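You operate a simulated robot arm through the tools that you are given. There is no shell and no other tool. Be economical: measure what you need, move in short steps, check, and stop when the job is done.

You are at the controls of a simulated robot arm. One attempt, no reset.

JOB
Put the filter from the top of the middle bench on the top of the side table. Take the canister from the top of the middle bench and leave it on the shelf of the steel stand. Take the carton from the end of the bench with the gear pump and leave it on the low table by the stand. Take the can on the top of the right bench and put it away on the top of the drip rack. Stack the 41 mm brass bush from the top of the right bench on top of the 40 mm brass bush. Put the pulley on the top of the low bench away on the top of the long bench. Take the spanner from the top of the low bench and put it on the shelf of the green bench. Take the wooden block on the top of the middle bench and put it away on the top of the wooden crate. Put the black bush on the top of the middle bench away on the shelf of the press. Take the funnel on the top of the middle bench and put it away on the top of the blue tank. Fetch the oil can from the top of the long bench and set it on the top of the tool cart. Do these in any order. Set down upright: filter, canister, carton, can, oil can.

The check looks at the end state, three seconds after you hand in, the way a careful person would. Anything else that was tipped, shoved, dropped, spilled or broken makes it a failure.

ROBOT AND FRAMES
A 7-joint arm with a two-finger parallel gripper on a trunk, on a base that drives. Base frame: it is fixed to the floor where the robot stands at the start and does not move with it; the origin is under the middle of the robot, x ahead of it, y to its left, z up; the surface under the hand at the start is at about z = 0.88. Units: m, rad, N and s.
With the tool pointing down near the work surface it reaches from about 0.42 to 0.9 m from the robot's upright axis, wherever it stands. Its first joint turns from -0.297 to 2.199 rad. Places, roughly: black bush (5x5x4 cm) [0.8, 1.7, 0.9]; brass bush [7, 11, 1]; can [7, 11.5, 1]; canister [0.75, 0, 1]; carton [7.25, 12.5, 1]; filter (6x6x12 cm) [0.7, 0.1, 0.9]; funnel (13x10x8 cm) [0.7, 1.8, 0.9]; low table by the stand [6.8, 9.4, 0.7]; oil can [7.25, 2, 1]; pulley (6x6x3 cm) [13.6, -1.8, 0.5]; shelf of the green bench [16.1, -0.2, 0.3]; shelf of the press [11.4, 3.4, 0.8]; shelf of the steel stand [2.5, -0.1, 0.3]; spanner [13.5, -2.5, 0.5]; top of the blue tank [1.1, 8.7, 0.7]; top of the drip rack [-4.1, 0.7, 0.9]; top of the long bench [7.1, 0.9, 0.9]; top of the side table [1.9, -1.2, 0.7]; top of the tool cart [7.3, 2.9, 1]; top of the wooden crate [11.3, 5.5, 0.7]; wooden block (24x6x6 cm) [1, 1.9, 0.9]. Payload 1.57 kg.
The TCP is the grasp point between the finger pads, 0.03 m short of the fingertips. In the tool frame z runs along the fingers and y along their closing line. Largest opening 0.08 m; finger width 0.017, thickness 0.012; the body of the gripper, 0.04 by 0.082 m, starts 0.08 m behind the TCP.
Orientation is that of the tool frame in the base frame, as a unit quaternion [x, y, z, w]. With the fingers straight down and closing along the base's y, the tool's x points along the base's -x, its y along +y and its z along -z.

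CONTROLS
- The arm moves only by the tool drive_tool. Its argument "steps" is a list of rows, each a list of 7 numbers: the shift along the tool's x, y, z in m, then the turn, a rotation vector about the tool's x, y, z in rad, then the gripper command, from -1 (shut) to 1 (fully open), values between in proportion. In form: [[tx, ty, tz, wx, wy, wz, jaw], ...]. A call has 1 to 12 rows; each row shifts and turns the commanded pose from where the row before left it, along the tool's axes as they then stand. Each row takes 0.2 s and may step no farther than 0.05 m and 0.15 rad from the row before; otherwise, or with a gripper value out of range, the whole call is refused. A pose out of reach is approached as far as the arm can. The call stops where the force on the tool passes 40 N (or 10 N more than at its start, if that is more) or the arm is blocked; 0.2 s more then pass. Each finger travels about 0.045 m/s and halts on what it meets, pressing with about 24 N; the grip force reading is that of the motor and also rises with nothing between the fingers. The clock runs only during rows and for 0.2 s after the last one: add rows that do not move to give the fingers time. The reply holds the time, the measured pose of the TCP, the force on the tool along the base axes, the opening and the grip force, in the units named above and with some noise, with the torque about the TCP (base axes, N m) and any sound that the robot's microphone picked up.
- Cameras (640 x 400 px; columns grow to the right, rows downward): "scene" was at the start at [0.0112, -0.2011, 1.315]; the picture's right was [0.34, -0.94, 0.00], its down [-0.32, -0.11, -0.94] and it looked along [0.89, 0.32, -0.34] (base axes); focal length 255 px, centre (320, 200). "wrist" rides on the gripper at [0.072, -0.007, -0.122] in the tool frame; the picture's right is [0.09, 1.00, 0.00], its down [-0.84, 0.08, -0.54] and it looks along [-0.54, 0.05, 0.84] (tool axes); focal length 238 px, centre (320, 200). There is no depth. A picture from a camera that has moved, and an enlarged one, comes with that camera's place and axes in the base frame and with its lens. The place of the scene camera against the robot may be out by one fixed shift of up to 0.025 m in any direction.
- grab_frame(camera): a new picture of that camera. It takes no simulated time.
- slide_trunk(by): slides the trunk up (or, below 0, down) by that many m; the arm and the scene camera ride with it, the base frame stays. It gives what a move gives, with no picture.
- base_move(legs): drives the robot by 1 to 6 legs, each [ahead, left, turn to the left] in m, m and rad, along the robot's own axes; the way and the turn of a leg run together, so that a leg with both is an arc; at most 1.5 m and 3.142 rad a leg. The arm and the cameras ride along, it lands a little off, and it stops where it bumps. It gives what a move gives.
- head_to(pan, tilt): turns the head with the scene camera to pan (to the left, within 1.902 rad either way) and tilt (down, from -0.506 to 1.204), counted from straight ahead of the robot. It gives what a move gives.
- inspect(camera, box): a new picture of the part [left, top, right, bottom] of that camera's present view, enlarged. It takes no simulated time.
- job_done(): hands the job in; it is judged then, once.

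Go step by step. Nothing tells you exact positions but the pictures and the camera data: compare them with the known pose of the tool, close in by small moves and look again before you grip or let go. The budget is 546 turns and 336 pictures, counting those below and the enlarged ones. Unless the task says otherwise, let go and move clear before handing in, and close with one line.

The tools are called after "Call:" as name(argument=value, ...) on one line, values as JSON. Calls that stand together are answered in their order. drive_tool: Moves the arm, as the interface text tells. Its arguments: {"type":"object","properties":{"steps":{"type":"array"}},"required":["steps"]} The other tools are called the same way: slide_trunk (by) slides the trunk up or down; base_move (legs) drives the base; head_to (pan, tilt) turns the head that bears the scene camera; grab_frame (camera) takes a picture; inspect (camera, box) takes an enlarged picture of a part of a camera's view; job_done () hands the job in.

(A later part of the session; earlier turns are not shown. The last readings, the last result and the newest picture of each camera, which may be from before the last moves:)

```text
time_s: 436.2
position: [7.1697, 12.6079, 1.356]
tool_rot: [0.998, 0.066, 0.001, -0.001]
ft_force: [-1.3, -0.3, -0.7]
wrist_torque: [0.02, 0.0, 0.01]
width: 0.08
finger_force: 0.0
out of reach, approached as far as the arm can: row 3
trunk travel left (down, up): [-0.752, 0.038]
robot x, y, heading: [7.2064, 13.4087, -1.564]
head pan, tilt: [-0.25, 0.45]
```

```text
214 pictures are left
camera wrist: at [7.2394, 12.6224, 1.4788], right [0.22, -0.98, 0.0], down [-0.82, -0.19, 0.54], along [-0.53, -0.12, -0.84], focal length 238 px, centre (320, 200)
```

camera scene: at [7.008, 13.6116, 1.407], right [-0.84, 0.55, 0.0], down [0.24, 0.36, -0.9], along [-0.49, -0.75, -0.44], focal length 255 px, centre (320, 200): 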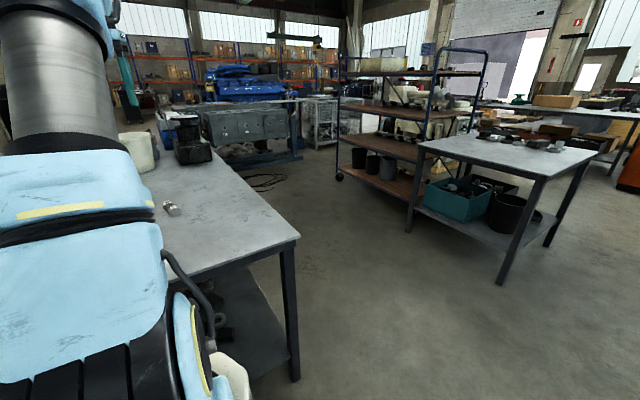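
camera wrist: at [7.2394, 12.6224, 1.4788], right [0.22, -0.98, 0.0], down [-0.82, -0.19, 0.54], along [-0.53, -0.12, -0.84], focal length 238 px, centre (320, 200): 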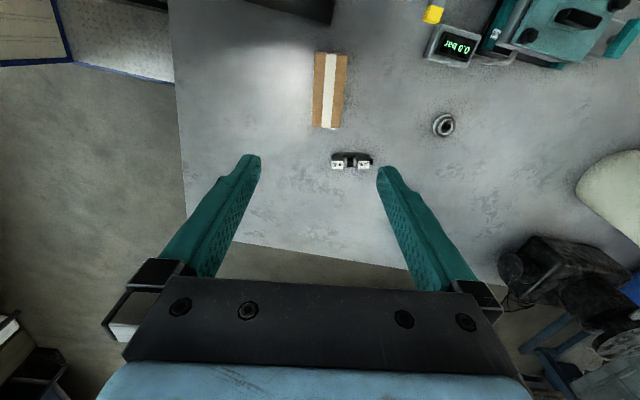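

Call:
slide_trunk(by=-0.28)

Call:
drive_tool(steps=[[0, 0.02, 0, 0, 0, 0, 1], [0, 0, 0, 0, 0, 0, 1]])

Call:
grab_frame(camera="wrist")

```text
time_s: 439.1
position: [7.1678, 12.6079, 1.075]
tool_rot: [0.998, 0.067, 0.0, -0.002]
ft_force: [-0.8, -0.8, 0.3]
wrist_torque: [-0.02, 0.02, 0.0]
width: 0.0801
finger_force: 0.0
trunk travel left (down, up): [-0.472, 0.318]
robot x, y, heading: [7.2058, 13.4093, -1.567]
head pan, tilt: [-0.25, 0.45]
```

```text
time_s: 439.7
position: [7.1688, 12.6029, 1.0686]
tool_rot: [0.998, 0.066, 0.001, -0.001]
ft_force: [0.4, 0.1, -0.2]
wrist_torque: [0.0, 0.01, 0.02]
width: 0.0798
finger_force: 0.1
out of reach, approached as far as the arm can: row 1
trunk travel left (down, up): [-0.472, 0.318]
robot x, y, heading: [7.2049, 13.4069, -1.566]
head pan, tilt: [-0.25, 0.45]
```

```text
213 pictures are left
camera wrist: at [7.2402, 12.6186, 1.191], right [0.22, -0.97, 0.0], down [-0.82, -0.19, 0.54], along [-0.53, -0.12, -0.84], focal length 238 px, centre (320, 200)
```

wrist: 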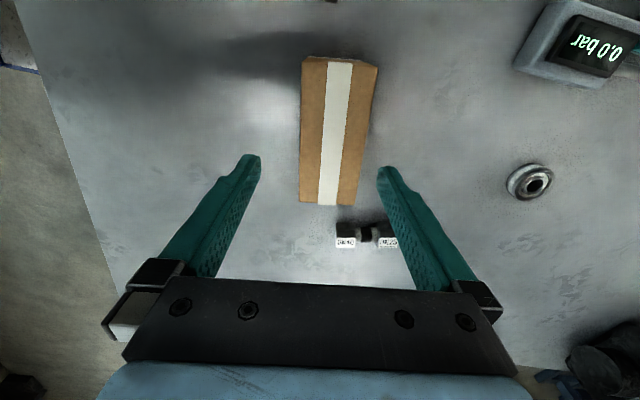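

Call:
base_move(legs=[[0.017, 0, 0]])

Call:
drive_tool(steps=[[0, 0, 0.035, 0, 0, 0, 1], [0, 0, 0.03, 0, 0, 0, 1], [0, 0, 0, 0, 0, 0, 1]])

Call:
grab_frame(camera="wrist")

```text
time_s: 440.4
position: [7.1704, 12.5864, 1.0683]
tool_rot: [0.998, 0.067, 0.001, -0.002]
ft_force: [0.0, 0.3, 0.0]
wrist_torque: [-0.02, -0.03, 0.0]
width: 0.0802
finger_force: 0.2
trunk travel left (down, up): [-0.472, 0.318]
robot x, y, heading: [7.2079, 13.3914, -1.567]
head pan, tilt: [-0.25, 0.45]
```

```text
time_s: 441.2
position: [7.171, 12.5867, 1.0028]
tool_rot: [0.998, 0.067, 0.0, -0.001]
ft_force: [0.6, 0.0, 0.1]
wrist_torque: [0.0, -0.03, -0.03]
width: 0.0802
finger_force: 0.0
trunk travel left (down, up): [-0.472, 0.318]
robot x, y, heading: [7.2056, 13.3902, -1.564]
head pan, tilt: [-0.25, 0.45]
```

```text
212 pictures are left
camera wrist: at [7.2412, 12.6024, 1.1252], right [0.22, -0.97, 0.0], down [-0.82, -0.19, 0.54], along [-0.53, -0.12, -0.84], focal length 238 px, centre (320, 200)
```

wrist: 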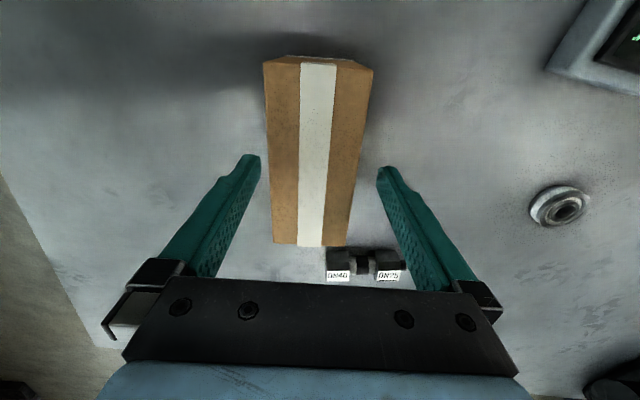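

Carton is centred between the fingers. Descend and grip.

Call:
drive_tool(steps=[[0, -0.002, 0.035, 0, 0, 0, 1], [0, 0, 0.035, 0, 0, 0, 1], [0, 0, 0, 0, 0, 0, -1], [0, 0, 0, 0, 0, 0, -1], [0, 0, 0, 0, 0, 0, -1], [0, 0, -0.03, 0, 0, 0, -1], [0, 0, 0, 0, 0, 0, -1]])

Call:
grab_frame(camera="wrist")

```text
time_s: 442.8
position: [7.1694, 12.5879, 0.9636]
tool_rot: [0.998, 0.066, 0.0, -0.001]
ft_force: [1.3, -0.4, -3.4]
wrist_torque: [-0.03, -0.04, -0.01]
width: 0.0598
finger_force: 24.0
trunk travel left (down, up): [-0.472, 0.318]
robot x, y, heading: [7.2092, 13.3932, -1.567]
head pan, tilt: [-0.25, 0.45]
```

```text
211 pictures are left
camera wrist: at [7.2396, 12.6033, 1.0859], right [0.22, -0.97, 0.0], down [-0.82, -0.19, 0.54], along [-0.53, -0.12, -0.84], focal length 238 px, centre (320, 200)
```

wrist: 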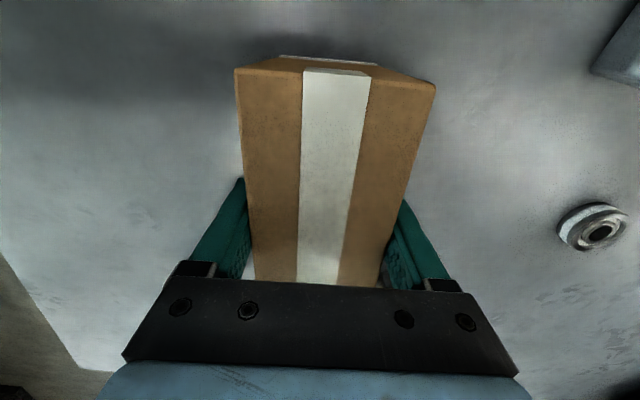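

Carton gripped. Lift, drive to the west corridor and look south.

Call:
slide_trunk(by=0.28)

Call:
base_move(legs=[[-0.3, 0, 0], [0, -1.2, 0], [1.4, 0, 0], [0.4, 0, 0]])

Call:
head_to(pan=0.0, tilt=0.45)

Call:
grab_frame(camera="scene")

Call:
grab_frame(camera="wrist")

```text
time_s: 445.7
position: [7.1685, 12.589, 1.243]
tool_rot: [0.998, 0.067, 0.001, -0.002]
ft_force: [-0.4, 0.4, -2.0]
wrist_torque: [-0.03, -0.02, -0.02]
width: 0.0599
finger_force: 23.9
trunk travel left (down, up): [-0.752, 0.038]
robot x, y, heading: [7.2098, 13.3889, -1.563]
head pan, tilt: [-0.25, 0.45]
```

```text
time_s: 462.3
position: [5.9931, 11.0549, 1.2438]
tool_rot: [0.997, 0.078, 0.001, -0.002]
ft_force: [-0.2, 0.1, -2.2]
wrist_torque: [-0.02, 0.01, 0.0]
width: 0.0599
finger_force: 23.9
trunk travel left (down, up): [-0.752, 0.038]
robot x, y, heading: [6.0128, 11.8582, -1.544]
head pan, tilt: [-0.25, 0.45]
```

```text
time_s: 463.0
position: [5.9935, 11.0551, 1.2429]
tool_rot: [0.997, 0.078, 0.0, -0.002]
ft_force: [0.7, 0.5, -3.6]
wrist_torque: [-0.01, 0.0, 0.02]
width: 0.0598
finger_force: 24.2
trunk travel left (down, up): [-0.752, 0.038]
robot x, y, heading: [6.0196, 11.8615, -1.533]
head pan, tilt: [0.0, 0.45]
```

```text
210 pictures are left
camera scene: at [5.7883, 11.8387, 1.407], right [-1.0, -0.03, 0.0], down [-0.01, 0.44, -0.9], along [0.03, -0.9, -0.44], focal length 255 px, centre (320, 200)
```

scene: 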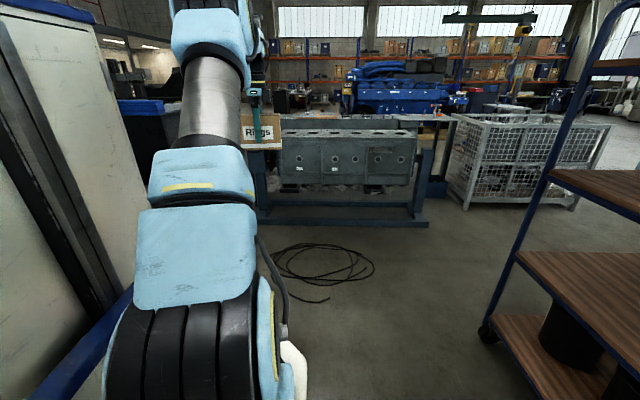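

```text
209 pictures are left
camera wrist: at [6.0645, 11.0721, 1.3659], right [0.25, -0.97, 0.0], down [-0.82, -0.21, 0.54], along [-0.52, -0.13, -0.84], focal length 238 px, centre (320, 200)
```

wrist: 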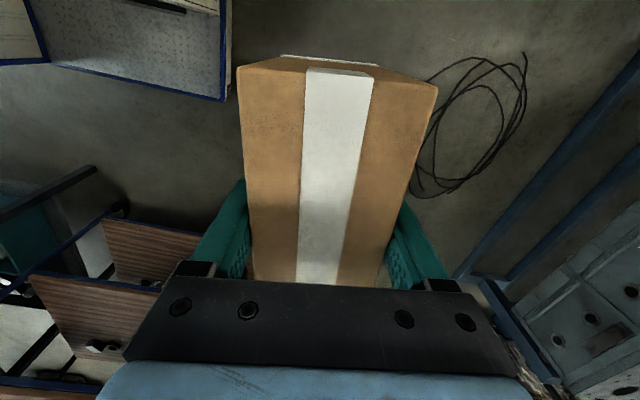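

The engine stand is ahead; the low table is just east of it. I'll come down the corridor, crossing the flat cable, then look before moving left.

Call:
base_move(legs=[[0, 0.15, -0.03], [1.4, 0, 0], [0.25, 0, 0]])

Call:
head_to(pan=0.3, tilt=0.6)

Call:
grab_frame(camera="scene")

Call:
grab_frame(camera="wrist")

```text
time_s: 472.4
position: [6.1139, 9.4014, 1.2429]
tool_rot: [0.998, 0.062, 0.001, -0.002]
ft_force: [0.2, 0.5, -1.9]
wrist_torque: [0.0, 0.0, -0.01]
width: 0.0599
finger_force: 24.0
trunk travel left (down, up): [-0.752, 0.038]
robot x, y, heading: [6.1621, 10.2056, -1.569]
head pan, tilt: [0.0, 0.45]
```

```text
time_s: 473.2
position: [6.1132, 9.4022, 1.243]
tool_rot: [0.998, 0.062, 0.001, -0.002]
ft_force: [-0.3, 0.6, -1.9]
wrist_torque: [-0.05, 0.0, -0.05]
width: 0.0599
finger_force: 23.7
trunk travel left (down, up): [-0.752, 0.038]
robot x, y, heading: [6.1601, 10.2023, -1.572]
head pan, tilt: [0.3, 0.6]
```

```text
208 pictures are left
camera scene: at [5.9591, 10.199, 1.3934], right [-0.96, -0.29, 0.0], down [-0.17, 0.54, -0.83], along [0.24, -0.79, -0.56], focal length 255 px, centre (320, 200)
```

scene: 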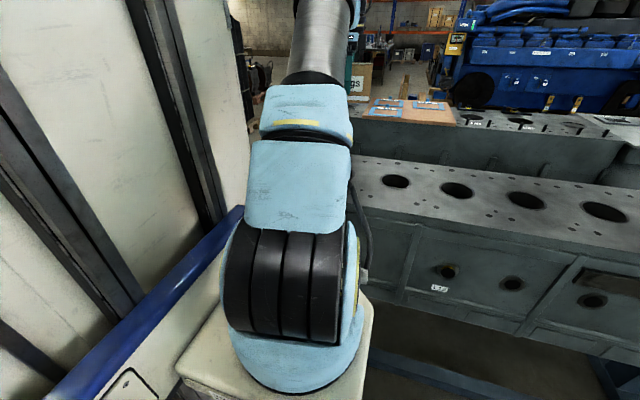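

```text
207 pictures are left
camera wrist: at [6.1839, 9.4163, 1.3659], right [0.21, -0.98, 0.0], down [-0.82, -0.18, 0.54], along [-0.53, -0.11, -0.84], focal length 238 px, centre (320, 200)
```

wrist: 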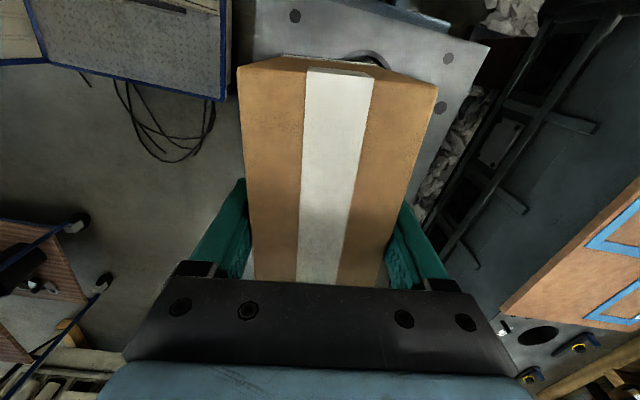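

Rotate the tool back so that the wrist camera looks ahead and shows the low table on the left.

Call:
drive_tool(steps=[[0.03, 0, 0, 0, 0, -0.143, -1], [0, 0, 0, 0, 0, -0.143, -1], [0, 0, 0, 0, 0, -0.143, -1], [0, 0, 0, 0, 0, -0.143, -1], [0, 0, 0, 0, 0, -0.143, -1], [0, 0, 0, 0, 0, -0.143, -1], [0, 0, 0, 0, 0, -0.143, -1], [0, 0, 0, 0, 0, -0.143, -1], [0, 0, 0, 0, 0, -0.143, -1], [0, 0, 0, 0, 0, -0.143, -1]])

Call:
grab_frame(camera="wrist")

```text
time_s: 475.4
position: [6.1417, 9.4057, 1.2422]
tool_rot: [0.713, 0.701, 0.002, -0.001]
ft_force: [0.9, 0.1, -3.1]
wrist_torque: [0.02, -0.05, 0.02]
width: 0.0597
finger_force: 24.1
trunk travel left (down, up): [-0.752, 0.038]
robot x, y, heading: [6.1567, 10.2008, -1.57]
head pan, tilt: [0.3, 0.6]
```

```text
206 pictures are left
camera wrist: at [6.1371, 9.4769, 1.3656], right [1.0, 0.08, 0.0], down [0.06, -0.84, 0.54], along [0.04, -0.54, -0.84], focal length 238 px, centre (320, 200)
```

wrist: 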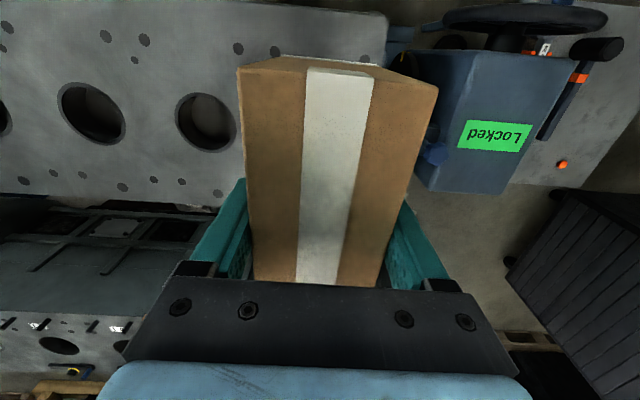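

The low table's top (z ≈ 0.7) spans y 9.17–9.55 with its free part around x ≈ 6.95. Strafe left to stand north of it.

Call:
base_move(legs=[[0, 0.72, 0]])

Call:
grab_frame(camera="wrist")

Call:
head_to(pan=-0.1, tilt=0.7)

Call:
grab_frame(camera="scene")

```text
time_s: 479.3
position: [6.8555, 9.4034, 1.2424]
tool_rot: [0.714, 0.7, 0.001, -0.001]
ft_force: [-0.3, 0.3, -2.6]
wrist_torque: [0.0, 0.01, 0.0]
width: 0.0598
finger_force: 24.2
trunk travel left (down, up): [-0.752, 0.038]
robot x, y, heading: [6.8776, 10.204, -1.577]
head pan, tilt: [0.3, 0.6]
```

```text
205 pictures are left
camera wrist: at [6.8509, 9.4741, 1.3657], right [1.0, 0.07, 0.0], down [0.06, -0.84, 0.54], along [0.04, -0.54, -0.84], focal length 238 px, centre (320, 200)
```

wrist: 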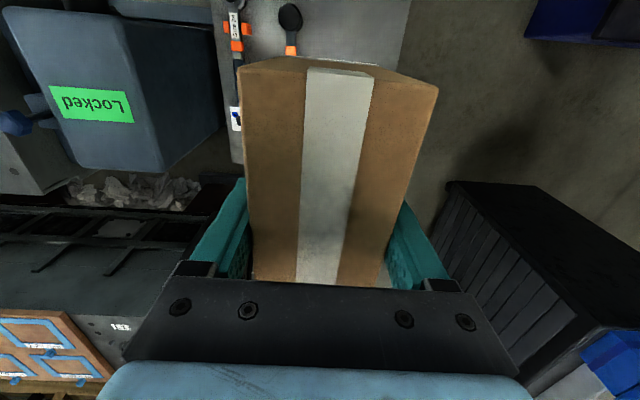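

```text
time_s: 480.2
position: [6.8555, 9.4034, 1.2423]
tool_rot: [0.714, 0.7, 0.002, -0.001]
ft_force: [0.7, -0.3, -1.2]
wrist_torque: [0.01, 0.0, -0.03]
width: 0.0601
finger_force: 24.3
trunk travel left (down, up): [-0.752, 0.038]
robot x, y, heading: [6.876, 10.2027, -1.576]
head pan, tilt: [-0.099, 0.7]
```

```text
204 pictures are left
camera scene: at [6.6405, 10.1969, 1.3848], right [-0.99, 0.1, 0.0], down [0.07, 0.64, -0.77], along [-0.08, -0.76, -0.64], focal length 255 px, centre (320, 200)
```

scene: 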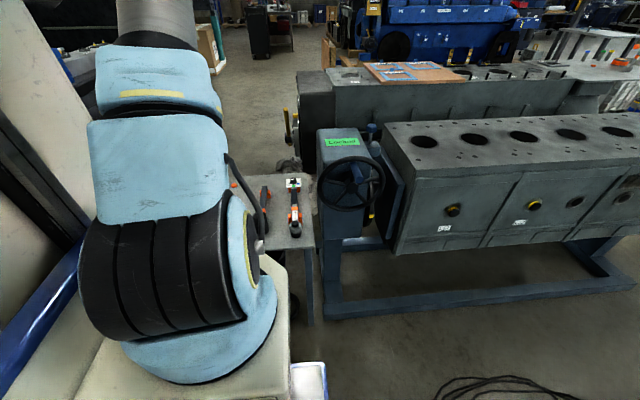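

The table's east strip (x 6.92–7.05, y 9.3–9.55) is free. Strafe 0.11 m more left and check.

Call:
base_move(legs=[[0, 0.115, 0.006]])

Call:
slide_trunk(by=-0.3)

Call:
grab_frame(camera="wrist")

Call:
grab_frame(camera="scene")

```text
time_s: 481.4
position: [6.9784, 9.4026, 1.2426]
tool_rot: [0.711, 0.703, 0.003, -0.001]
ft_force: [0.4, -0.2, -2.8]
wrist_torque: [-0.01, 0.01, -0.01]
width: 0.0598
finger_force: 23.5
trunk travel left (down, up): [-0.752, 0.038]
robot x, y, heading: [6.9882, 10.2017, -1.568]
head pan, tilt: [-0.099, 0.7]
```

```text
time_s: 484.4
position: [6.9786, 9.4036, 0.9441]
tool_rot: [0.711, 0.703, 0.002, -0.002]
ft_force: [0.3, -0.4, -1.7]
wrist_torque: [0.02, -0.01, -0.04]
width: 0.0598
finger_force: 24.5
trunk travel left (down, up): [-0.452, 0.338]
robot x, y, heading: [6.994, 10.2004, -1.567]
head pan, tilt: [-0.099, 0.7]
```

```text
203 pictures are left
camera wrist: at [6.9735, 9.4738, 1.0657], right [1.0, 0.08, 0.0], down [0.07, -0.84, 0.54], along [0.04, -0.54, -0.84], focal length 238 px, centre (320, 200)
```

wrist: 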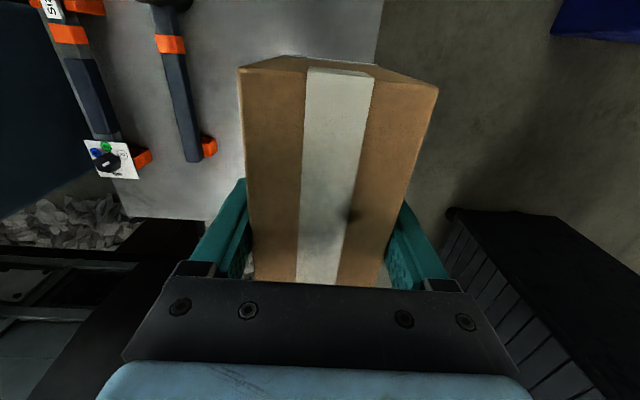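

```text
202 pictures are left
camera scene: at [6.7568, 10.1948, 1.0848], right [-1.0, 0.1, 0.0], down [0.06, 0.64, -0.76], along [-0.07, -0.76, -0.64], focal length 255 px, centre (320, 200)
```

scene: 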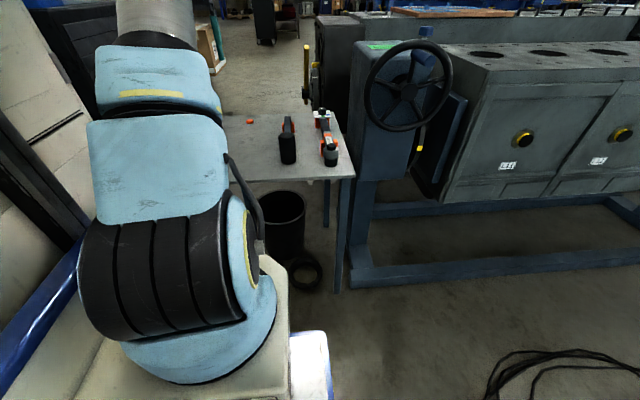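

Call:
drive_tool(steps=[[0.02, 0, 0.03, 0, 0, 0, -1], [0, 0, 0.045, 0, 0, 0, -1], [0, 0, 0.045, 0, 0, 0, -1], [0, 0, 0.03, 0, 0, 0, -1], [0, 0, 0.01, 0, 0, 0, -1], [0, 0, 0.006, 0, 0, 0, -1], [0, 0, 0.006, 0, 0, 0, -1], [0, 0, 0.006, 0, 0, 0, -1]])

Call:
grab_frame(camera="wrist")

```text
time_s: 486.2
position: [6.9795, 9.4238, 0.7636]
tool_rot: [0.712, 0.702, 0.002, 0.0]
ft_force: [0.2, -0.6, -2.9]
wrist_torque: [-0.01, 0.0, -0.02]
width: 0.0595
finger_force: 24.3
trunk travel left (down, up): [-0.452, 0.338]
robot x, y, heading: [6.9961, 10.2025, -1.567]
head pan, tilt: [-0.099, 0.7]
```

```text
201 pictures are left
camera wrist: at [6.9736, 9.4953, 0.8876], right [1.0, 0.08, 0.0], down [0.07, -0.84, 0.54], along [0.04, -0.54, -0.84], focal length 238 px, centre (320, 200)
```

wrist: 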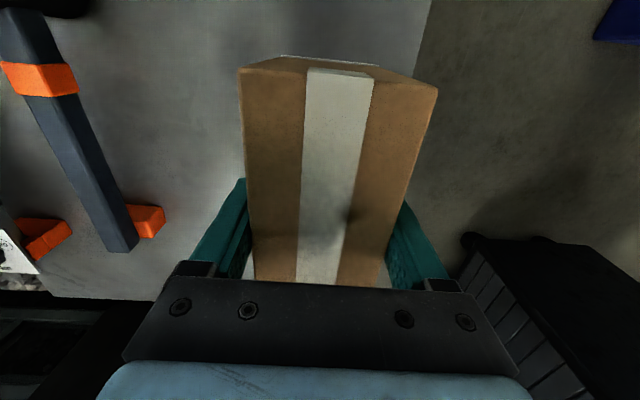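

Call:
drive_tool(steps=[[0, -0.004, 0.005, 0, 0, 0, -1], [0, 0, 0.005, 0, 0, 0, -1], [0, 0, 0.005, 0, 0, 0, -1], [0, 0, 0.005, 0, 0, 0, -1], [0, 0, 0.005, 0, 0, 0, -1], [0, 0, 0.005, 0, 0, 0, -1], [0, 0, 0.005, 0, 0, 0, -1]])

```text
time_s: 487.8
position: [6.9754, 9.4243, 0.7292]
tool_rot: [0.712, 0.703, 0.002, 0.0]
ft_force: [0.6, 0.0, -2.2]
wrist_torque: [0.01, -0.03, -0.01]
width: 0.0598
finger_force: 23.8
trunk travel left (down, up): [-0.452, 0.338]
robot x, y, heading: [6.9897, 10.2042, -1.568]
head pan, tilt: [-0.099, 0.7]
```

Call:
drive_tool(steps=[[0, 0, 0.005, 0, 0, 0, -1], [0, 0, 0.005, 0, 0, 0, -1], [0, 0, 0.005, 0, 0, 0, -1], [0, 0, 0.005, 0, 0, 0, -1], [0, 0, 0.005, 0, 0, 0, -1], [0, 0, 0.005, 0, 0, 0, -1]])

Call:
grab_frame(camera="wrist")

```text
time_s: 489.2
position: [6.9753, 9.4243, 0.7016]
tool_rot: [0.711, 0.703, 0.001, 0.001]
ft_force: [-1.5, -2.1, 18.8]
wrist_torque: [0.32, 0.45, 0.02]
width: 0.0598
finger_force: 24.1
trunk travel left (down, up): [-0.452, 0.338]
robot x, y, heading: [6.9933, 10.2048, -1.565]
head pan, tilt: [-0.099, 0.7]
```

```text
200 pictures are left
camera wrist: at [6.97, 9.4946, 0.8241], right [1.0, 0.08, 0.0], down [0.07, -0.84, 0.54], along [0.04, -0.54, -0.84], focal length 238 px, centre (320, 200)
```

wrist: 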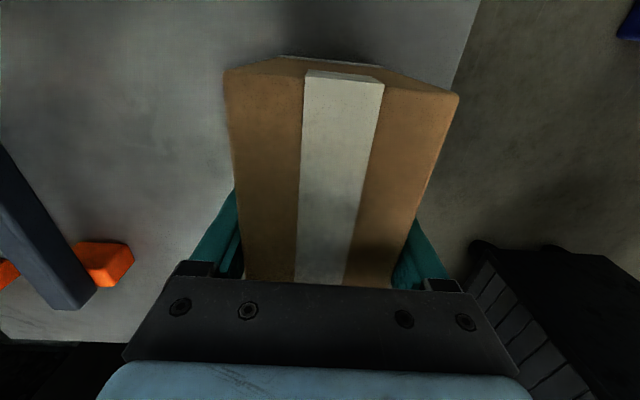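

Contact; release and rise.

Call:
drive_tool(steps=[[0, 0, -0.004, 0, 0, 0, -1], [0, 0, 0, 0, 0, 0, 1], [0, 0, 0, 0, 0, 0, 1], [0, 0, 0, 0, 0, 0, 1], [0, 0, -0.03, 0, 0, 0, 1], [0, 0, -0.05, 0, 0, 0, 1], [0, 0, -0.05, 0, 0, 0, 1], [0, 0, -0.05, 0, 0, 0, 1], [0, 0, -0.05, 0, 0, 0, 1]])

Call:
grab_frame(camera="wrist")

```text
time_s: 491.2
position: [6.974, 9.4226, 0.9325]
tool_rot: [0.711, 0.703, 0.002, -0.001]
ft_force: [-0.7, 0.0, -0.1]
wrist_torque: [0.02, -0.01, -0.03]
width: 0.0799
finger_force: 0.0
trunk travel left (down, up): [-0.452, 0.338]
robot x, y, heading: [6.992, 10.198, -1.57]
head pan, tilt: [-0.099, 0.7]
```

```text
199 pictures are left
camera wrist: at [6.9689, 9.4934, 1.0559], right [1.0, 0.08, 0.0], down [0.07, -0.84, 0.54], along [0.04, -0.54, -0.84], focal length 238 px, centre (320, 200)
```

wrist: 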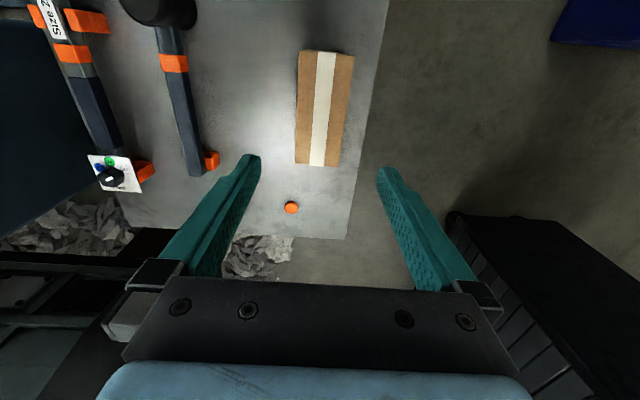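

Carton stands on the low table. Now to the west side of the right bench to look at the bushes and the can.

Call:
slide_trunk(by=0.4)

Call:
base_move(legs=[[0, -1.04, 0], [-1.2, 0, 0], [0, 0, 1.57], [0.2, 0, 0]])

Call:
grab_frame(camera="wrist")

Call:
head_to(pan=0.0, tilt=0.5)

Call:
grab_frame(camera="scene")

```text
time_s: 494.5
position: [6.9749, 9.4226, 1.2719]
tool_rot: [0.711, 0.703, 0.002, -0.002]
ft_force: [0.2, -0.3, -0.5]
wrist_torque: [-0.03, 0.0, -0.01]
width: 0.0798
finger_force: 0.1
out of reach, approached as far as the arm can: row 1
trunk travel left (down, up): [-0.79, 0.0]
robot x, y, heading: [6.9935, 10.2035, -1.57]
head pan, tilt: [-0.099, 0.7]
```

```text
time_s: 510.6
position: [6.9206, 11.3823, 1.2708]
tool_rot: [0.007, 1.0, 0.001, -0.002]
ft_force: [-0.2, 0.1, 0.3]
wrist_torque: [0.01, 0.0, 0.0]
width: 0.0799
finger_force: 0.0
trunk travel left (down, up): [-0.79, 0.0]
robot x, y, heading: [6.1434, 11.4011, 0.005]
head pan, tilt: [-0.099, 0.7]
```

```text
198 pictures are left
camera wrist: at [6.8507, 11.3757, 1.3938], right [-0.08, 1.0, 0.0], down [0.84, 0.07, 0.54], along [0.54, 0.04, -0.84], focal length 238 px, centre (320, 200)
```

wrist: 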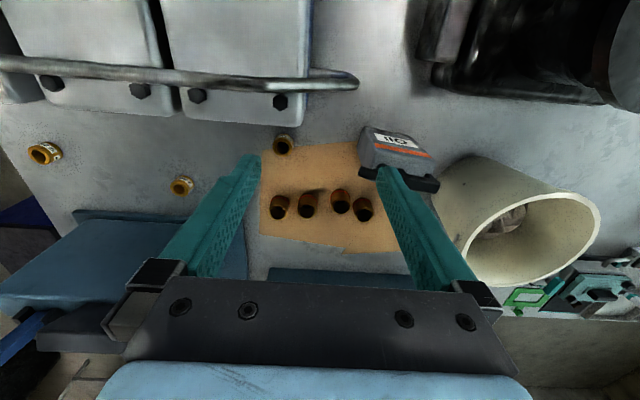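

```text
time_s: 511.3
position: [6.9214, 11.3819, 1.2702]
tool_rot: [0.006, 1.0, 0.001, -0.001]
ft_force: [0.0, 0.0, 0.1]
wrist_torque: [-0.02, -0.03, -0.01]
width: 0.0802
finger_force: 0.1
trunk travel left (down, up): [-0.79, 0.0]
robot x, y, heading: [6.14, 11.4013, 0.003]
head pan, tilt: [0.0, 0.499]
```

```text
197 pictures are left
camera scene: at [6.157, 11.1683, 1.4404], right [0.0, -1.0, 0.0], down [-0.48, 0.0, -0.88], along [0.88, 0.0, -0.48], focal length 255 px, centre (320, 200)
```

scene: 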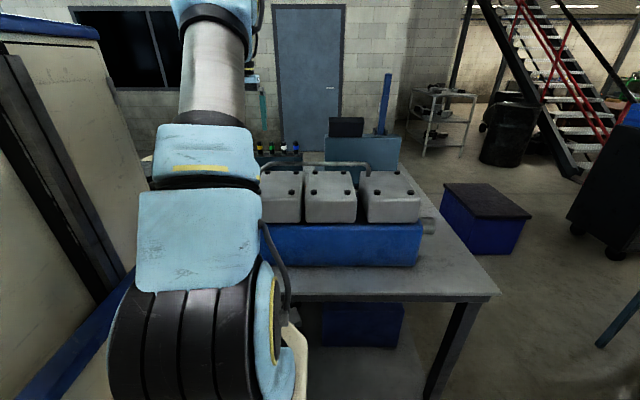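

Three further bushes with tags are visible besides the four on the cardboard. Zoom on the tags.

Call:
inspect(camera="wrist", box=[10, 120, 210, 245])

Call:
inspect(camera="wrist", box=[250, 115, 450, 240])

```text
3.20 times, centred on (110, 182) of wrist
camera zoom: at [6.8509, 11.3757, 1.3938], right [-0.08, 1.0, 0.0], down [0.84, 0.07, 0.54], along [0.54, 0.04, -0.84], focal length 763 px, centre (992, 256)
```

zoom: 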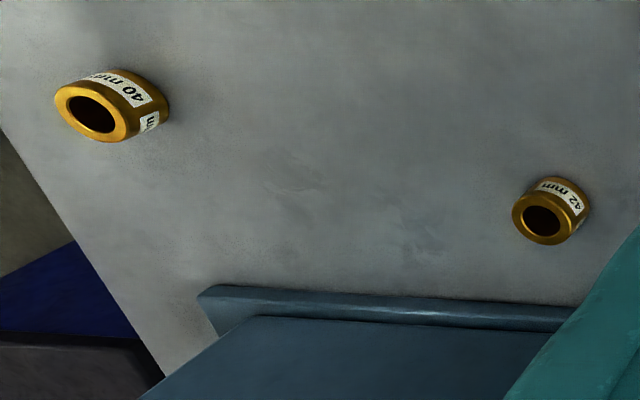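

```text
3.20 times, centred on (350, 178) of wrist
camera zoom: at [6.8509, 11.3757, 1.3938], right [-0.08, 1.0, 0.0], down [0.84, 0.07, 0.54], along [0.54, 0.04, -0.84], focal length 763 px, centre (224, 272)
```

zoom: 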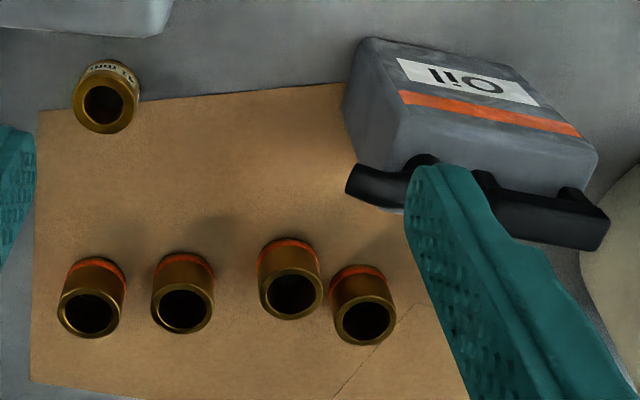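

Tags read 40 mm at (7.09, 10.80), 42 mm at (7.15, 11.08) and 41 mm at (7.03, 11.31). I yaw the tool by 90° (camera away from the boxes and the can) and move over the 41 mm bush.

Call:
drive_tool(steps=[[-0.03, -0.01, 0, 0, 0, -0.143, 1], [0, 0, 0, 0, 0, -0.143, 1], [0, 0, 0, 0, 0, -0.143, 1], [0, 0, 0, 0, 0, -0.143, 1], [0, 0, 0, 0, 0, -0.143, 1], [0, 0, 0, 0, 0, -0.143, 1], [0, 0, 0, 0, 0, -0.143, 1], [0, 0, 0, 0, 0, -0.143, 1], [0, 0, 0, 0, 0, -0.143, 1], [0, 0, 0, 0, 0, -0.143, 1], [0, 0, 0, 0, 0, -0.14, 1], [0, 0, 0, 0, 0, 0, 1]])

Call:
base_move(legs=[[0.06, -0.05, 0]])

Call:
grab_frame(camera="wrist")

```text
time_s: 513.9
position: [6.9516, 11.3724, 1.2703]
tool_rot: [-0.702, 0.712, 0.001, -0.001]
ft_force: [0.6, 0.3, -0.2]
wrist_torque: [0.01, 0.0, -0.01]
width: 0.0801
finger_force: 0.0
trunk travel left (down, up): [-0.79, 0.0]
robot x, y, heading: [6.1454, 11.4053, 0.002]
head pan, tilt: [0.0, 0.499]
```

```text
time_s: 515.0
position: [7.0112, 11.3208, 1.2705]
tool_rot: [-0.701, 0.713, 0.003, 0.0]
ft_force: [0.2, 0.0, 0.2]
wrist_torque: [-0.02, -0.03, 0.0]
width: 0.0798
finger_force: 0.1
trunk travel left (down, up): [-0.79, 0.0]
robot x, y, heading: [6.2014, 11.3502, 0.003]
head pan, tilt: [0.0, 0.499]
```

```text
194 pictures are left
camera wrist: at [7.019, 11.248, 1.3933], right [-1.0, -0.08, 0.0], down [-0.06, 0.84, 0.54], along [-0.04, 0.54, -0.84], focal length 238 px, centre (320, 200)
```

wrist: 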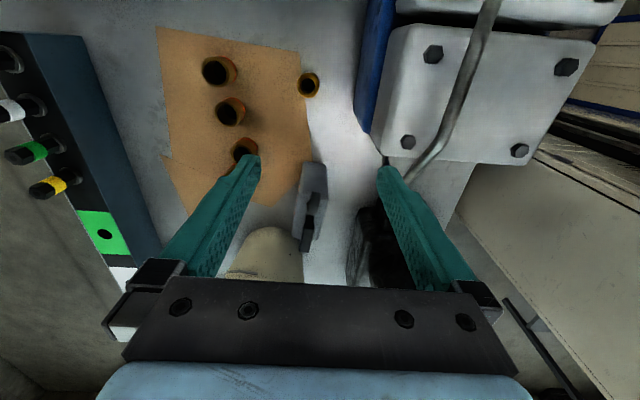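

Call:
drive_tool(steps=[[0.011, -0.023, 0, 0, 0, 0, 1], [0, 0, 0, 0, 0, 0, 1]])

Call:
slide_trunk(by=-0.24)

Call:
grab_frame(camera="wrist")

```text
time_s: 515.6
position: [7.0351, 11.3095, 1.2711]
tool_rot: [-0.701, 0.713, 0.002, -0.001]
ft_force: [0.0, 0.1, -0.3]
wrist_torque: [-0.01, 0.01, -0.02]
width: 0.08
finger_force: 0.0
trunk travel left (down, up): [-0.79, 0.0]
robot x, y, heading: [6.2, 11.3545, -0.002]
head pan, tilt: [0.0, 0.499]
```

```text
time_s: 518.1
position: [7.0349, 11.3098, 1.0304]
tool_rot: [-0.702, 0.712, 0.002, 0.0]
ft_force: [0.6, 0.2, 0.4]
wrist_torque: [-0.02, 0.02, -0.01]
width: 0.0801
finger_force: 0.0
trunk travel left (down, up): [-0.55, 0.24]
robot x, y, heading: [6.2033, 11.3496, 0.0]
head pan, tilt: [0.0, 0.499]
```

```text
193 pictures are left
camera wrist: at [7.0417, 11.236, 1.1535], right [-1.0, -0.08, 0.0], down [-0.06, 0.84, 0.54], along [-0.04, 0.54, -0.84], focal length 238 px, centre (320, 200)
```

wrist: 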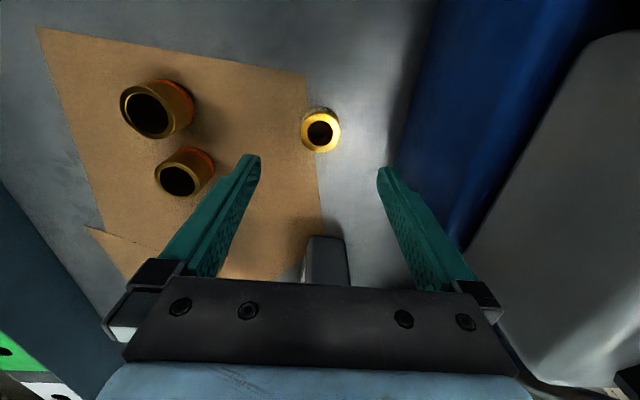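

Call:
drive_tool(steps=[[0.002, 0, 0.04, 0, 0, 0, 1], [0, 0, 0.04, 0, 0, 0, 1], [0, 0, 0.03, 0, 0, 0, 1], [0, 0, 0, 0, 0, 0, 1]])

Call:
grab_frame(camera="wrist")

```text
time_s: 519.3
position: [7.0484, 11.3081, 0.9492]
tool_rot: [-0.699, 0.714, -0.017, 0.023]
ft_force: [0.7, 0.1, 0.0]
wrist_torque: [0.0, 0.01, -0.02]
width: 0.0801
finger_force: 0.2
trunk travel left (down, up): [-0.55, 0.24]
robot x, y, heading: [6.204, 11.3505, -0.002]
head pan, tilt: [0.0, 0.499]
stopped in row 4: the arm was blocked; the commanded pose is now the measured one
```

```text
192 pictures are left
camera wrist: at [7.0474, 11.2344, 1.0717], right [-1.0, -0.07, -0.06], down [-0.09, 0.83, 0.54], along [0.01, 0.55, -0.84], focal length 238 px, centre (320, 200)
```

wrist: 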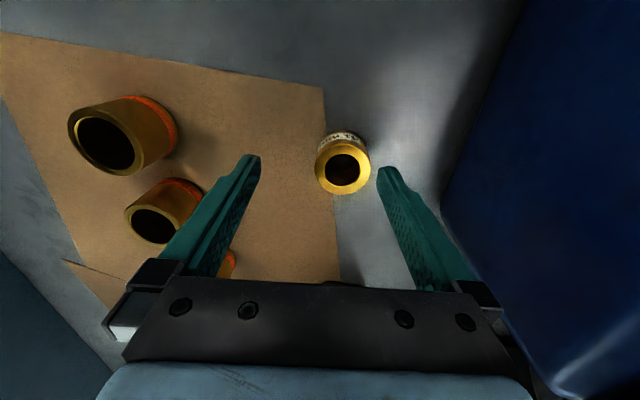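

The wrist touched the pump housing, so I can't descend from this side. Retreat upwards; I'll take the 41 mm bush from the east with a pitched tool.

Call:
slide_trunk(by=0.24)

Call:
grab_frame(camera="wrist")

Call:
grab_frame(camera="scene")

```text
time_s: 521.8
position: [7.0467, 11.3067, 1.1851]
tool_rot: [-0.699, 0.715, -0.015, 0.018]
ft_force: [-0.7, -0.5, 0.2]
wrist_torque: [0.01, -0.01, -0.03]
width: 0.0801
finger_force: 0.1
trunk travel left (down, up): [-0.79, 0.0]
robot x, y, heading: [6.2062, 11.3539, -0.001]
head pan, tilt: [0.0, 0.499]
```

```text
191 pictures are left
camera wrist: at [7.0468, 11.2335, 1.3077], right [-1.0, -0.07, -0.05], down [-0.08, 0.83, 0.54], along [0.0, 0.55, -0.84], focal length 238 px, centre (320, 200)
```

wrist: 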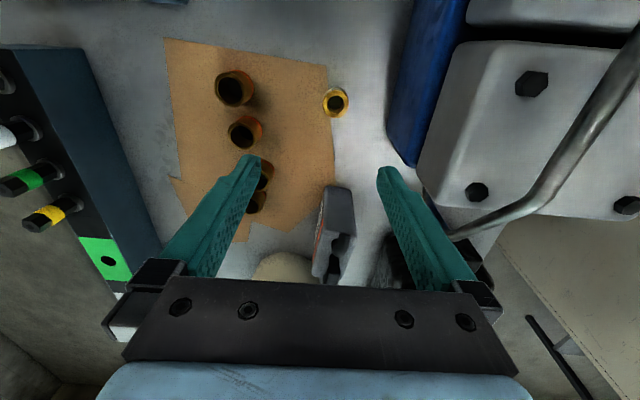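

```text
190 pictures are left
camera scene: at [6.2189, 11.1184, 1.4405], right [0.0, -1.0, 0.0], down [-0.48, 0.0, -0.88], along [0.88, 0.0, -0.48], focal length 255 px, centre (320, 200)
```

scene: 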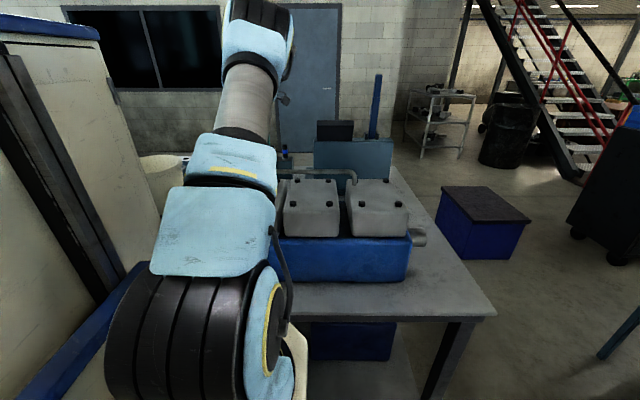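

Pump and bush are unmoved. Retract the arm, back off and drive round the north end to the east side.

Call:
drive_tool(steps=[[0, 0.02, -0.045, 0, 0, 0, 1], [0, 0.05, 0, -0.02, 0.0, 0, 1], [0, 0.05, 0, -0.02, 0, 0, 1], [0, 0.05, 0, 0, 0, 0, 1], [0, 0.04, 0, 0, 0, 0, 1]])

Call:
base_move(legs=[[-0.4, 0, 0], [0, 1.45, 0], [0, 0.85, 0], [1.45, 0, 0], [1.4, 0, 0], [0, 0, 3.13]])

Call:
grab_frame(camera="wrist")

```text
time_s: 523.0
position: [6.833, 11.3131, 1.2264]
tool_rot: [-0.699, 0.715, 0.0, 0.005]
ft_force: [-0.1, 0.4, 0.5]
wrist_torque: [0.0, 0.05, -0.01]
width: 0.08
finger_force: 0.0
trunk travel left (down, up): [-0.79, 0.0]
robot x, y, heading: [6.2078, 11.3509, 0.001]
head pan, tilt: [0.0, 0.499]
```

```text
time_s: 557.2
position: [8.0785, 13.6044, 1.2271]
tool_rot: [0.736, 0.677, -0.004, 0.0]
ft_force: [-0.6, 0.6, 0.1]
wrist_torque: [-0.01, -0.01, 0.0]
width: 0.08
finger_force: 0.1
trunk travel left (down, up): [-0.79, 0.0]
robot x, y, heading: [8.703, 13.5251, 3.077]
head pan, tilt: [0.0, 0.499]
```

```text
189 pictures are left
camera wrist: at [8.0787, 13.6765, 1.3495], right [1.0, 0.01, -0.01], down [0.01, -0.84, 0.55], along [0.0, -0.55, -0.84], focal length 238 px, centre (320, 200)
```

wrist: 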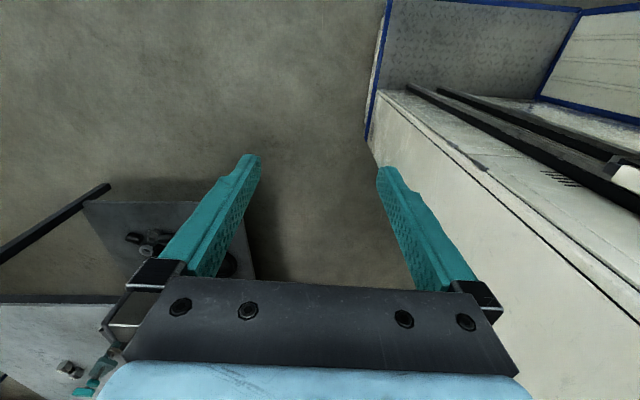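

Call:
drive_tool(steps=[[0, 0, 0, 0, 0, 0.143, 1], [0, 0, 0, 0, 0, 0.143, 1], [0, 0, 0, 0, 0, 0.143, 1], [0, 0, 0, 0, 0, 0.143, 1], [0, 0, 0, 0, 0, 0.143, 1], [0, 0, 0, 0, 0, 0.143, 1], [0, 0, 0, 0, 0, 0.143, 1], [0, 0, 0, 0, 0, 0.143, 1], [0, 0, 0, 0, 0, 0.143, 1], [0, 0, 0, 0, 0, 0.143, 1], [0, 0, 0, 0, 0, 0.14, 1]])

Call:
base_move(legs=[[0, 0, 0.065], [0, 1.1, 0], [0, 1.1, 0], [0.4, 0, 0]])

Call:
head_to(pan=-0.1, tilt=0.5)

Call:
grab_frame(camera="scene")

Call:
grab_frame(camera="wrist")

```text
time_s: 559.6
position: [8.0779, 13.6041, 1.2274]
tool_rot: [0.999, -0.043, -0.003, 0.003]
ft_force: [-0.9, 0.4, -1.2]
wrist_torque: [-0.02, 0.02, -0.04]
width: 0.0799
finger_force: 0.0
trunk travel left (down, up): [-0.79, 0.0]
robot x, y, heading: [8.7038, 13.5261, 3.085]
head pan, tilt: [0.0, 0.499]
```

```text
time_s: 573.1
position: [7.6611, 11.3518, 1.2267]
tool_rot: [1.0, -0.013, -0.003, 0.003]
ft_force: [0.1, -0.2, 0.6]
wrist_torque: [-0.01, -0.03, 0.01]
width: 0.0799
finger_force: 0.1
trunk travel left (down, up): [-0.79, 0.0]
robot x, y, heading: [8.2906, 11.3099, 3.137]
head pan, tilt: [0.0, 0.499]
```

```text
time_s: 573.8
position: [7.663, 11.3519, 1.2271]
tool_rot: [1.0, -0.014, -0.003, 0.003]
ft_force: [-0.9, -1.1, 0.6]
wrist_torque: [0.01, -0.02, 0.03]
width: 0.08
finger_force: 0.1
trunk travel left (down, up): [-0.79, 0.0]
robot x, y, heading: [8.2948, 11.3077, 3.137]
head pan, tilt: [-0.099, 0.499]
```

```text
188 pictures are left
camera scene: at [8.2846, 11.5467, 1.4405], right [0.1, 0.99, 0.0], down [0.48, -0.05, -0.88], along [-0.87, 0.09, -0.48], focal length 255 px, centre (320, 200)
```

scene: 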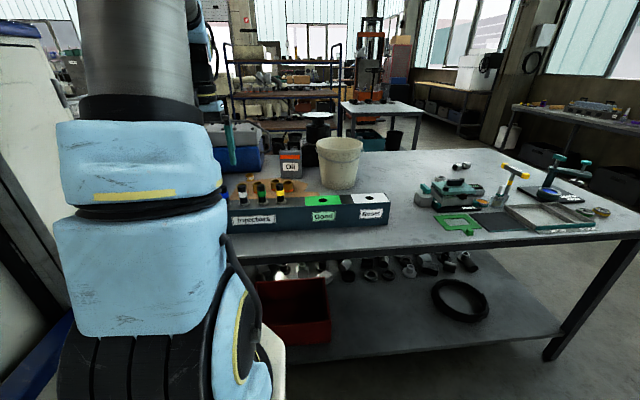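

```text
187 pictures are left
camera wrist: at [7.7357, 11.3565, 1.3493], right [0.06, -1.0, 0.01], down [-0.84, -0.05, 0.55], along [-0.55, -0.04, -0.84], focal length 238 px, centre (320, 200)
```

wrist: 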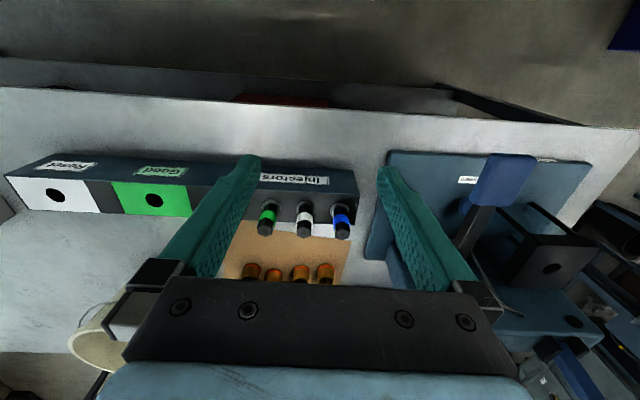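

Move the base to the bench edge, pitch the tool forward 45° and extend over the 41 mm bush.

Call:
base_move(legs=[[0.2, 0, 0]])

Call:
drive_tool(steps=[[0, 0, -0.03, 0, -0.13, 0, 1], [-0.03, 0, -0.02, 0, -0.13, 0, 1], [-0.03, 0, 0, 0, -0.13, 0, 1], [-0.03, 0, 0, 0, -0.13, 0, 1], [-0.03, 0, 0.02, 0, -0.13, 0, 1], [-0.03, 0, 0.03, 0, -0.13, 0, 1], [-0.03, 0, 0.03, 0, 0, 0, 1], [-0.03, 0, 0.03, 0, 0, 0, 1], [-0.03, 0, 0.03, 0, 0, 0, 1], [0, 0, 0, 0, 0, 0, 1]])

Call:
grab_frame(camera="wrist")

```text
time_s: 575.4
position: [7.4594, 11.3509, 1.2275]
tool_rot: [1.0, -0.012, -0.003, 0.003]
ft_force: [0.9, -0.3, -1.0]
wrist_torque: [0.0, 0.03, -0.02]
width: 0.0801
finger_force: 0.1
trunk travel left (down, up): [-0.79, 0.0]
robot x, y, heading: [8.0917, 11.3104, 3.143]
head pan, tilt: [-0.099, 0.499]
```

```text
time_s: 577.6
position: [7.169, 11.358, 1.2949]
tool_rot: [0.924, -0.013, -0.382, -0.001]
ft_force: [-0.5, 0.2, -0.8]
wrist_torque: [-0.01, 0.02, -0.02]
width: 0.0799
finger_force: 0.0
trunk travel left (down, up): [-0.79, 0.0]
robot x, y, heading: [8.0927, 11.311, 3.135]
head pan, tilt: [-0.099, 0.499]
```

```text
186 pictures are left
camera wrist: at [7.3079, 11.3615, 1.3295], right [0.04, -1.0, -0.06], down [-0.21, -0.06, 0.98], along [-0.98, -0.03, -0.21], focal length 238 px, centre (320, 200)
```

wrist: 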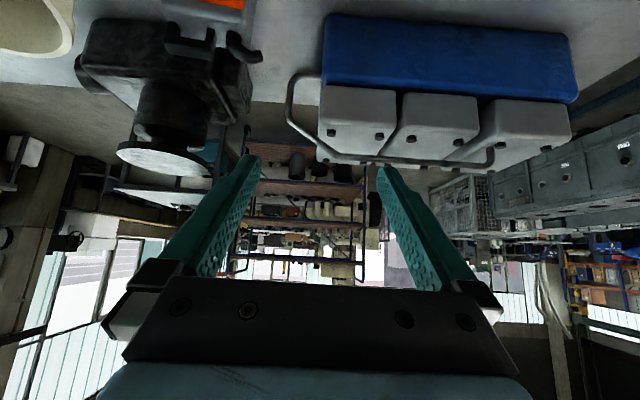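

Smooth: tool at 45°. Extend over the bush and lower the trunk.

Call:
drive_tool(steps=[[-0.0325, 0.0157, 0.0325, 0, 0, 0, 1], [-0.0325, 0.0157, 0.0325, 0, 0, 0, 1], [-0.0325, 0.0157, 0.0325, 0, 0, 0, 1], [0, 0, 0, 0, 0, 0, 1]])

Call:
slide_trunk(by=-0.24)

Call:
grab_frame(camera="wrist")

```text
time_s: 578.6
position: [7.0544, 11.3135, 1.2867]
tool_rot: [0.924, -0.013, -0.383, -0.001]
ft_force: [0.7, -0.2, 0.8]
wrist_torque: [-0.01, -0.04, 0.0]
width: 0.0801
finger_force: 0.1
out of reach, approached as far as the arm can: row 3
trunk travel left (down, up): [-0.79, 0.0]
robot x, y, heading: [8.0875, 11.3117, 3.14]
head pan, tilt: [-0.099, 0.499]
```

```text
time_s: 581.1
position: [7.0531, 11.3139, 1.0466]
tool_rot: [0.924, -0.014, -0.383, -0.002]
ft_force: [-0.3, -0.3, 0.4]
wrist_torque: [0.01, 0.01, 0.0]
width: 0.0801
finger_force: 0.1
trunk travel left (down, up): [-0.55, 0.24]
robot x, y, heading: [8.091, 11.3076, 3.138]
head pan, tilt: [-0.099, 0.499]
```

```text
185 pictures are left
camera wrist: at [7.1908, 11.3169, 1.0818], right [0.04, -1.0, -0.06], down [-0.21, -0.06, 0.98], along [-0.98, -0.03, -0.21], focal length 238 px, centre (320, 200)
```

wrist: 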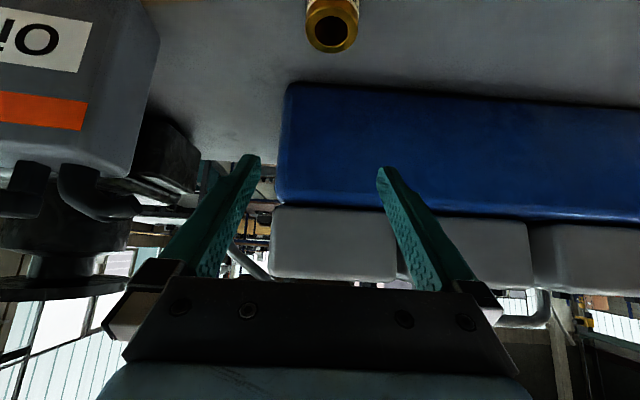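

The wrist camera would graze the cardboard bushes when lowering, so I raise again and roll the tool half a turn to put the camera on top.

Call:
slide_trunk(by=0.2)

Call:
drive_tool(steps=[[0.02, 0, -0.02, 0, 0, 0.148, 1], [0, 0, 0, 0, 0, 0.148, 1], [0, 0, 0, 0, 0, 0.148, 1], [0, 0, 0, 0, 0, 0.148, 1], [0, 0, 0, 0, 0, 0.148, 1], [0, 0, 0, 0, 0, 0.148, 1], [0, 0, 0, 0, 0, 0.148, 1], [0, 0, 0, 0, 0, 0.148, 1], [0, 0, 0, 0, 0, 0.148, 1], [0, 0, 0, 0, 0, 0.148, 1], [0, 0, 0, 0, 0, 0.148, 1], [0, 0, 0, 0, 0, 0.148, 1]])

Call:
drive_tool(steps=[[0, 0, 0, 0, 0, 0.148, 1], [0, 0, 0, 0, 0, 0.148, 1], [0, 0, 0, 0, 0, 0.148, 1], [0, 0, 0, 0, 0, 0.148, 1], [0, 0, 0, 0, 0, 0.148, 1], [0, 0, 0, 0, 0, 0.148, 1], [0, 0, 0, 0, 0, 0.148, 1], [0, 0, 0, 0, 0, 0.148, 1], [0, 0, 0, 0, 0, 0.148, 1], [0, 0, 0, 0, 0, 0.036, 1]])

Call:
grab_frame(camera="wrist")

```text
time_s: 583.2
position: [7.0518, 11.314, 1.2452]
tool_rot: [0.924, -0.013, -0.383, -0.001]
ft_force: [-0.3, -0.4, -0.7]
wrist_torque: [-0.02, 0.0, -0.03]
width: 0.0801
finger_force: 0.1
trunk travel left (down, up): [-0.75, 0.04]
robot x, y, heading: [8.0869, 11.3127, 3.141]
head pan, tilt: [-0.099, 0.499]
```

```text
time_s: 585.8
position: [7.0808, 11.313, 1.2451]
tool_rot: [-0.572, 0.725, 0.242, -0.297]
ft_force: [-0.3, -1.3, -0.1]
wrist_torque: [-0.04, 0.01, -0.04]
width: 0.08
finger_force: 0.1
trunk travel left (down, up): [-0.75, 0.04]
robot x, y, heading: [8.0848, 11.3106, 3.143]
head pan, tilt: [-0.099, 0.499]
```

```text
time_s: 588.0
position: [7.0665, 11.3939, 1.241]
tool_rot: [0.011, 0.924, -0.002, -0.383]
ft_force: [0.6, -0.3, 0.2]
wrist_torque: [0.01, 0.02, 0.02]
width: 0.0802
finger_force: 0.1
out of reach, approached as far as the arm can: row 8, 9, 10
trunk travel left (down, up): [-0.75, 0.04]
robot x, y, heading: [8.0898, 11.3111, 3.14]
head pan, tilt: [-0.099, 0.499]
```

```text
184 pictures are left
camera wrist: at [7.1025, 11.3874, 1.3786], right [-0.05, 1.0, 0.05], down [0.98, 0.06, -0.21], along [-0.21, 0.04, -0.98], focal length 238 px, centre (320, 200)
```

wrist: 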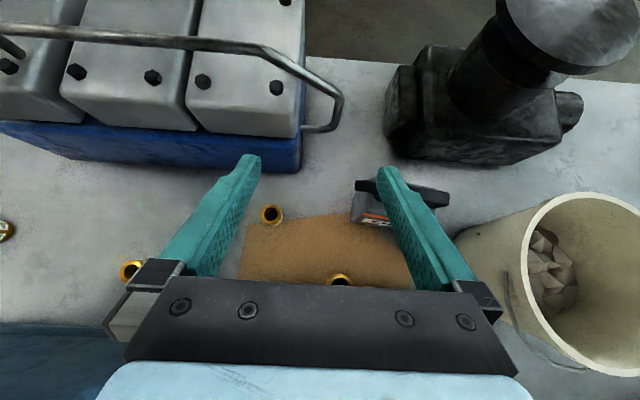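

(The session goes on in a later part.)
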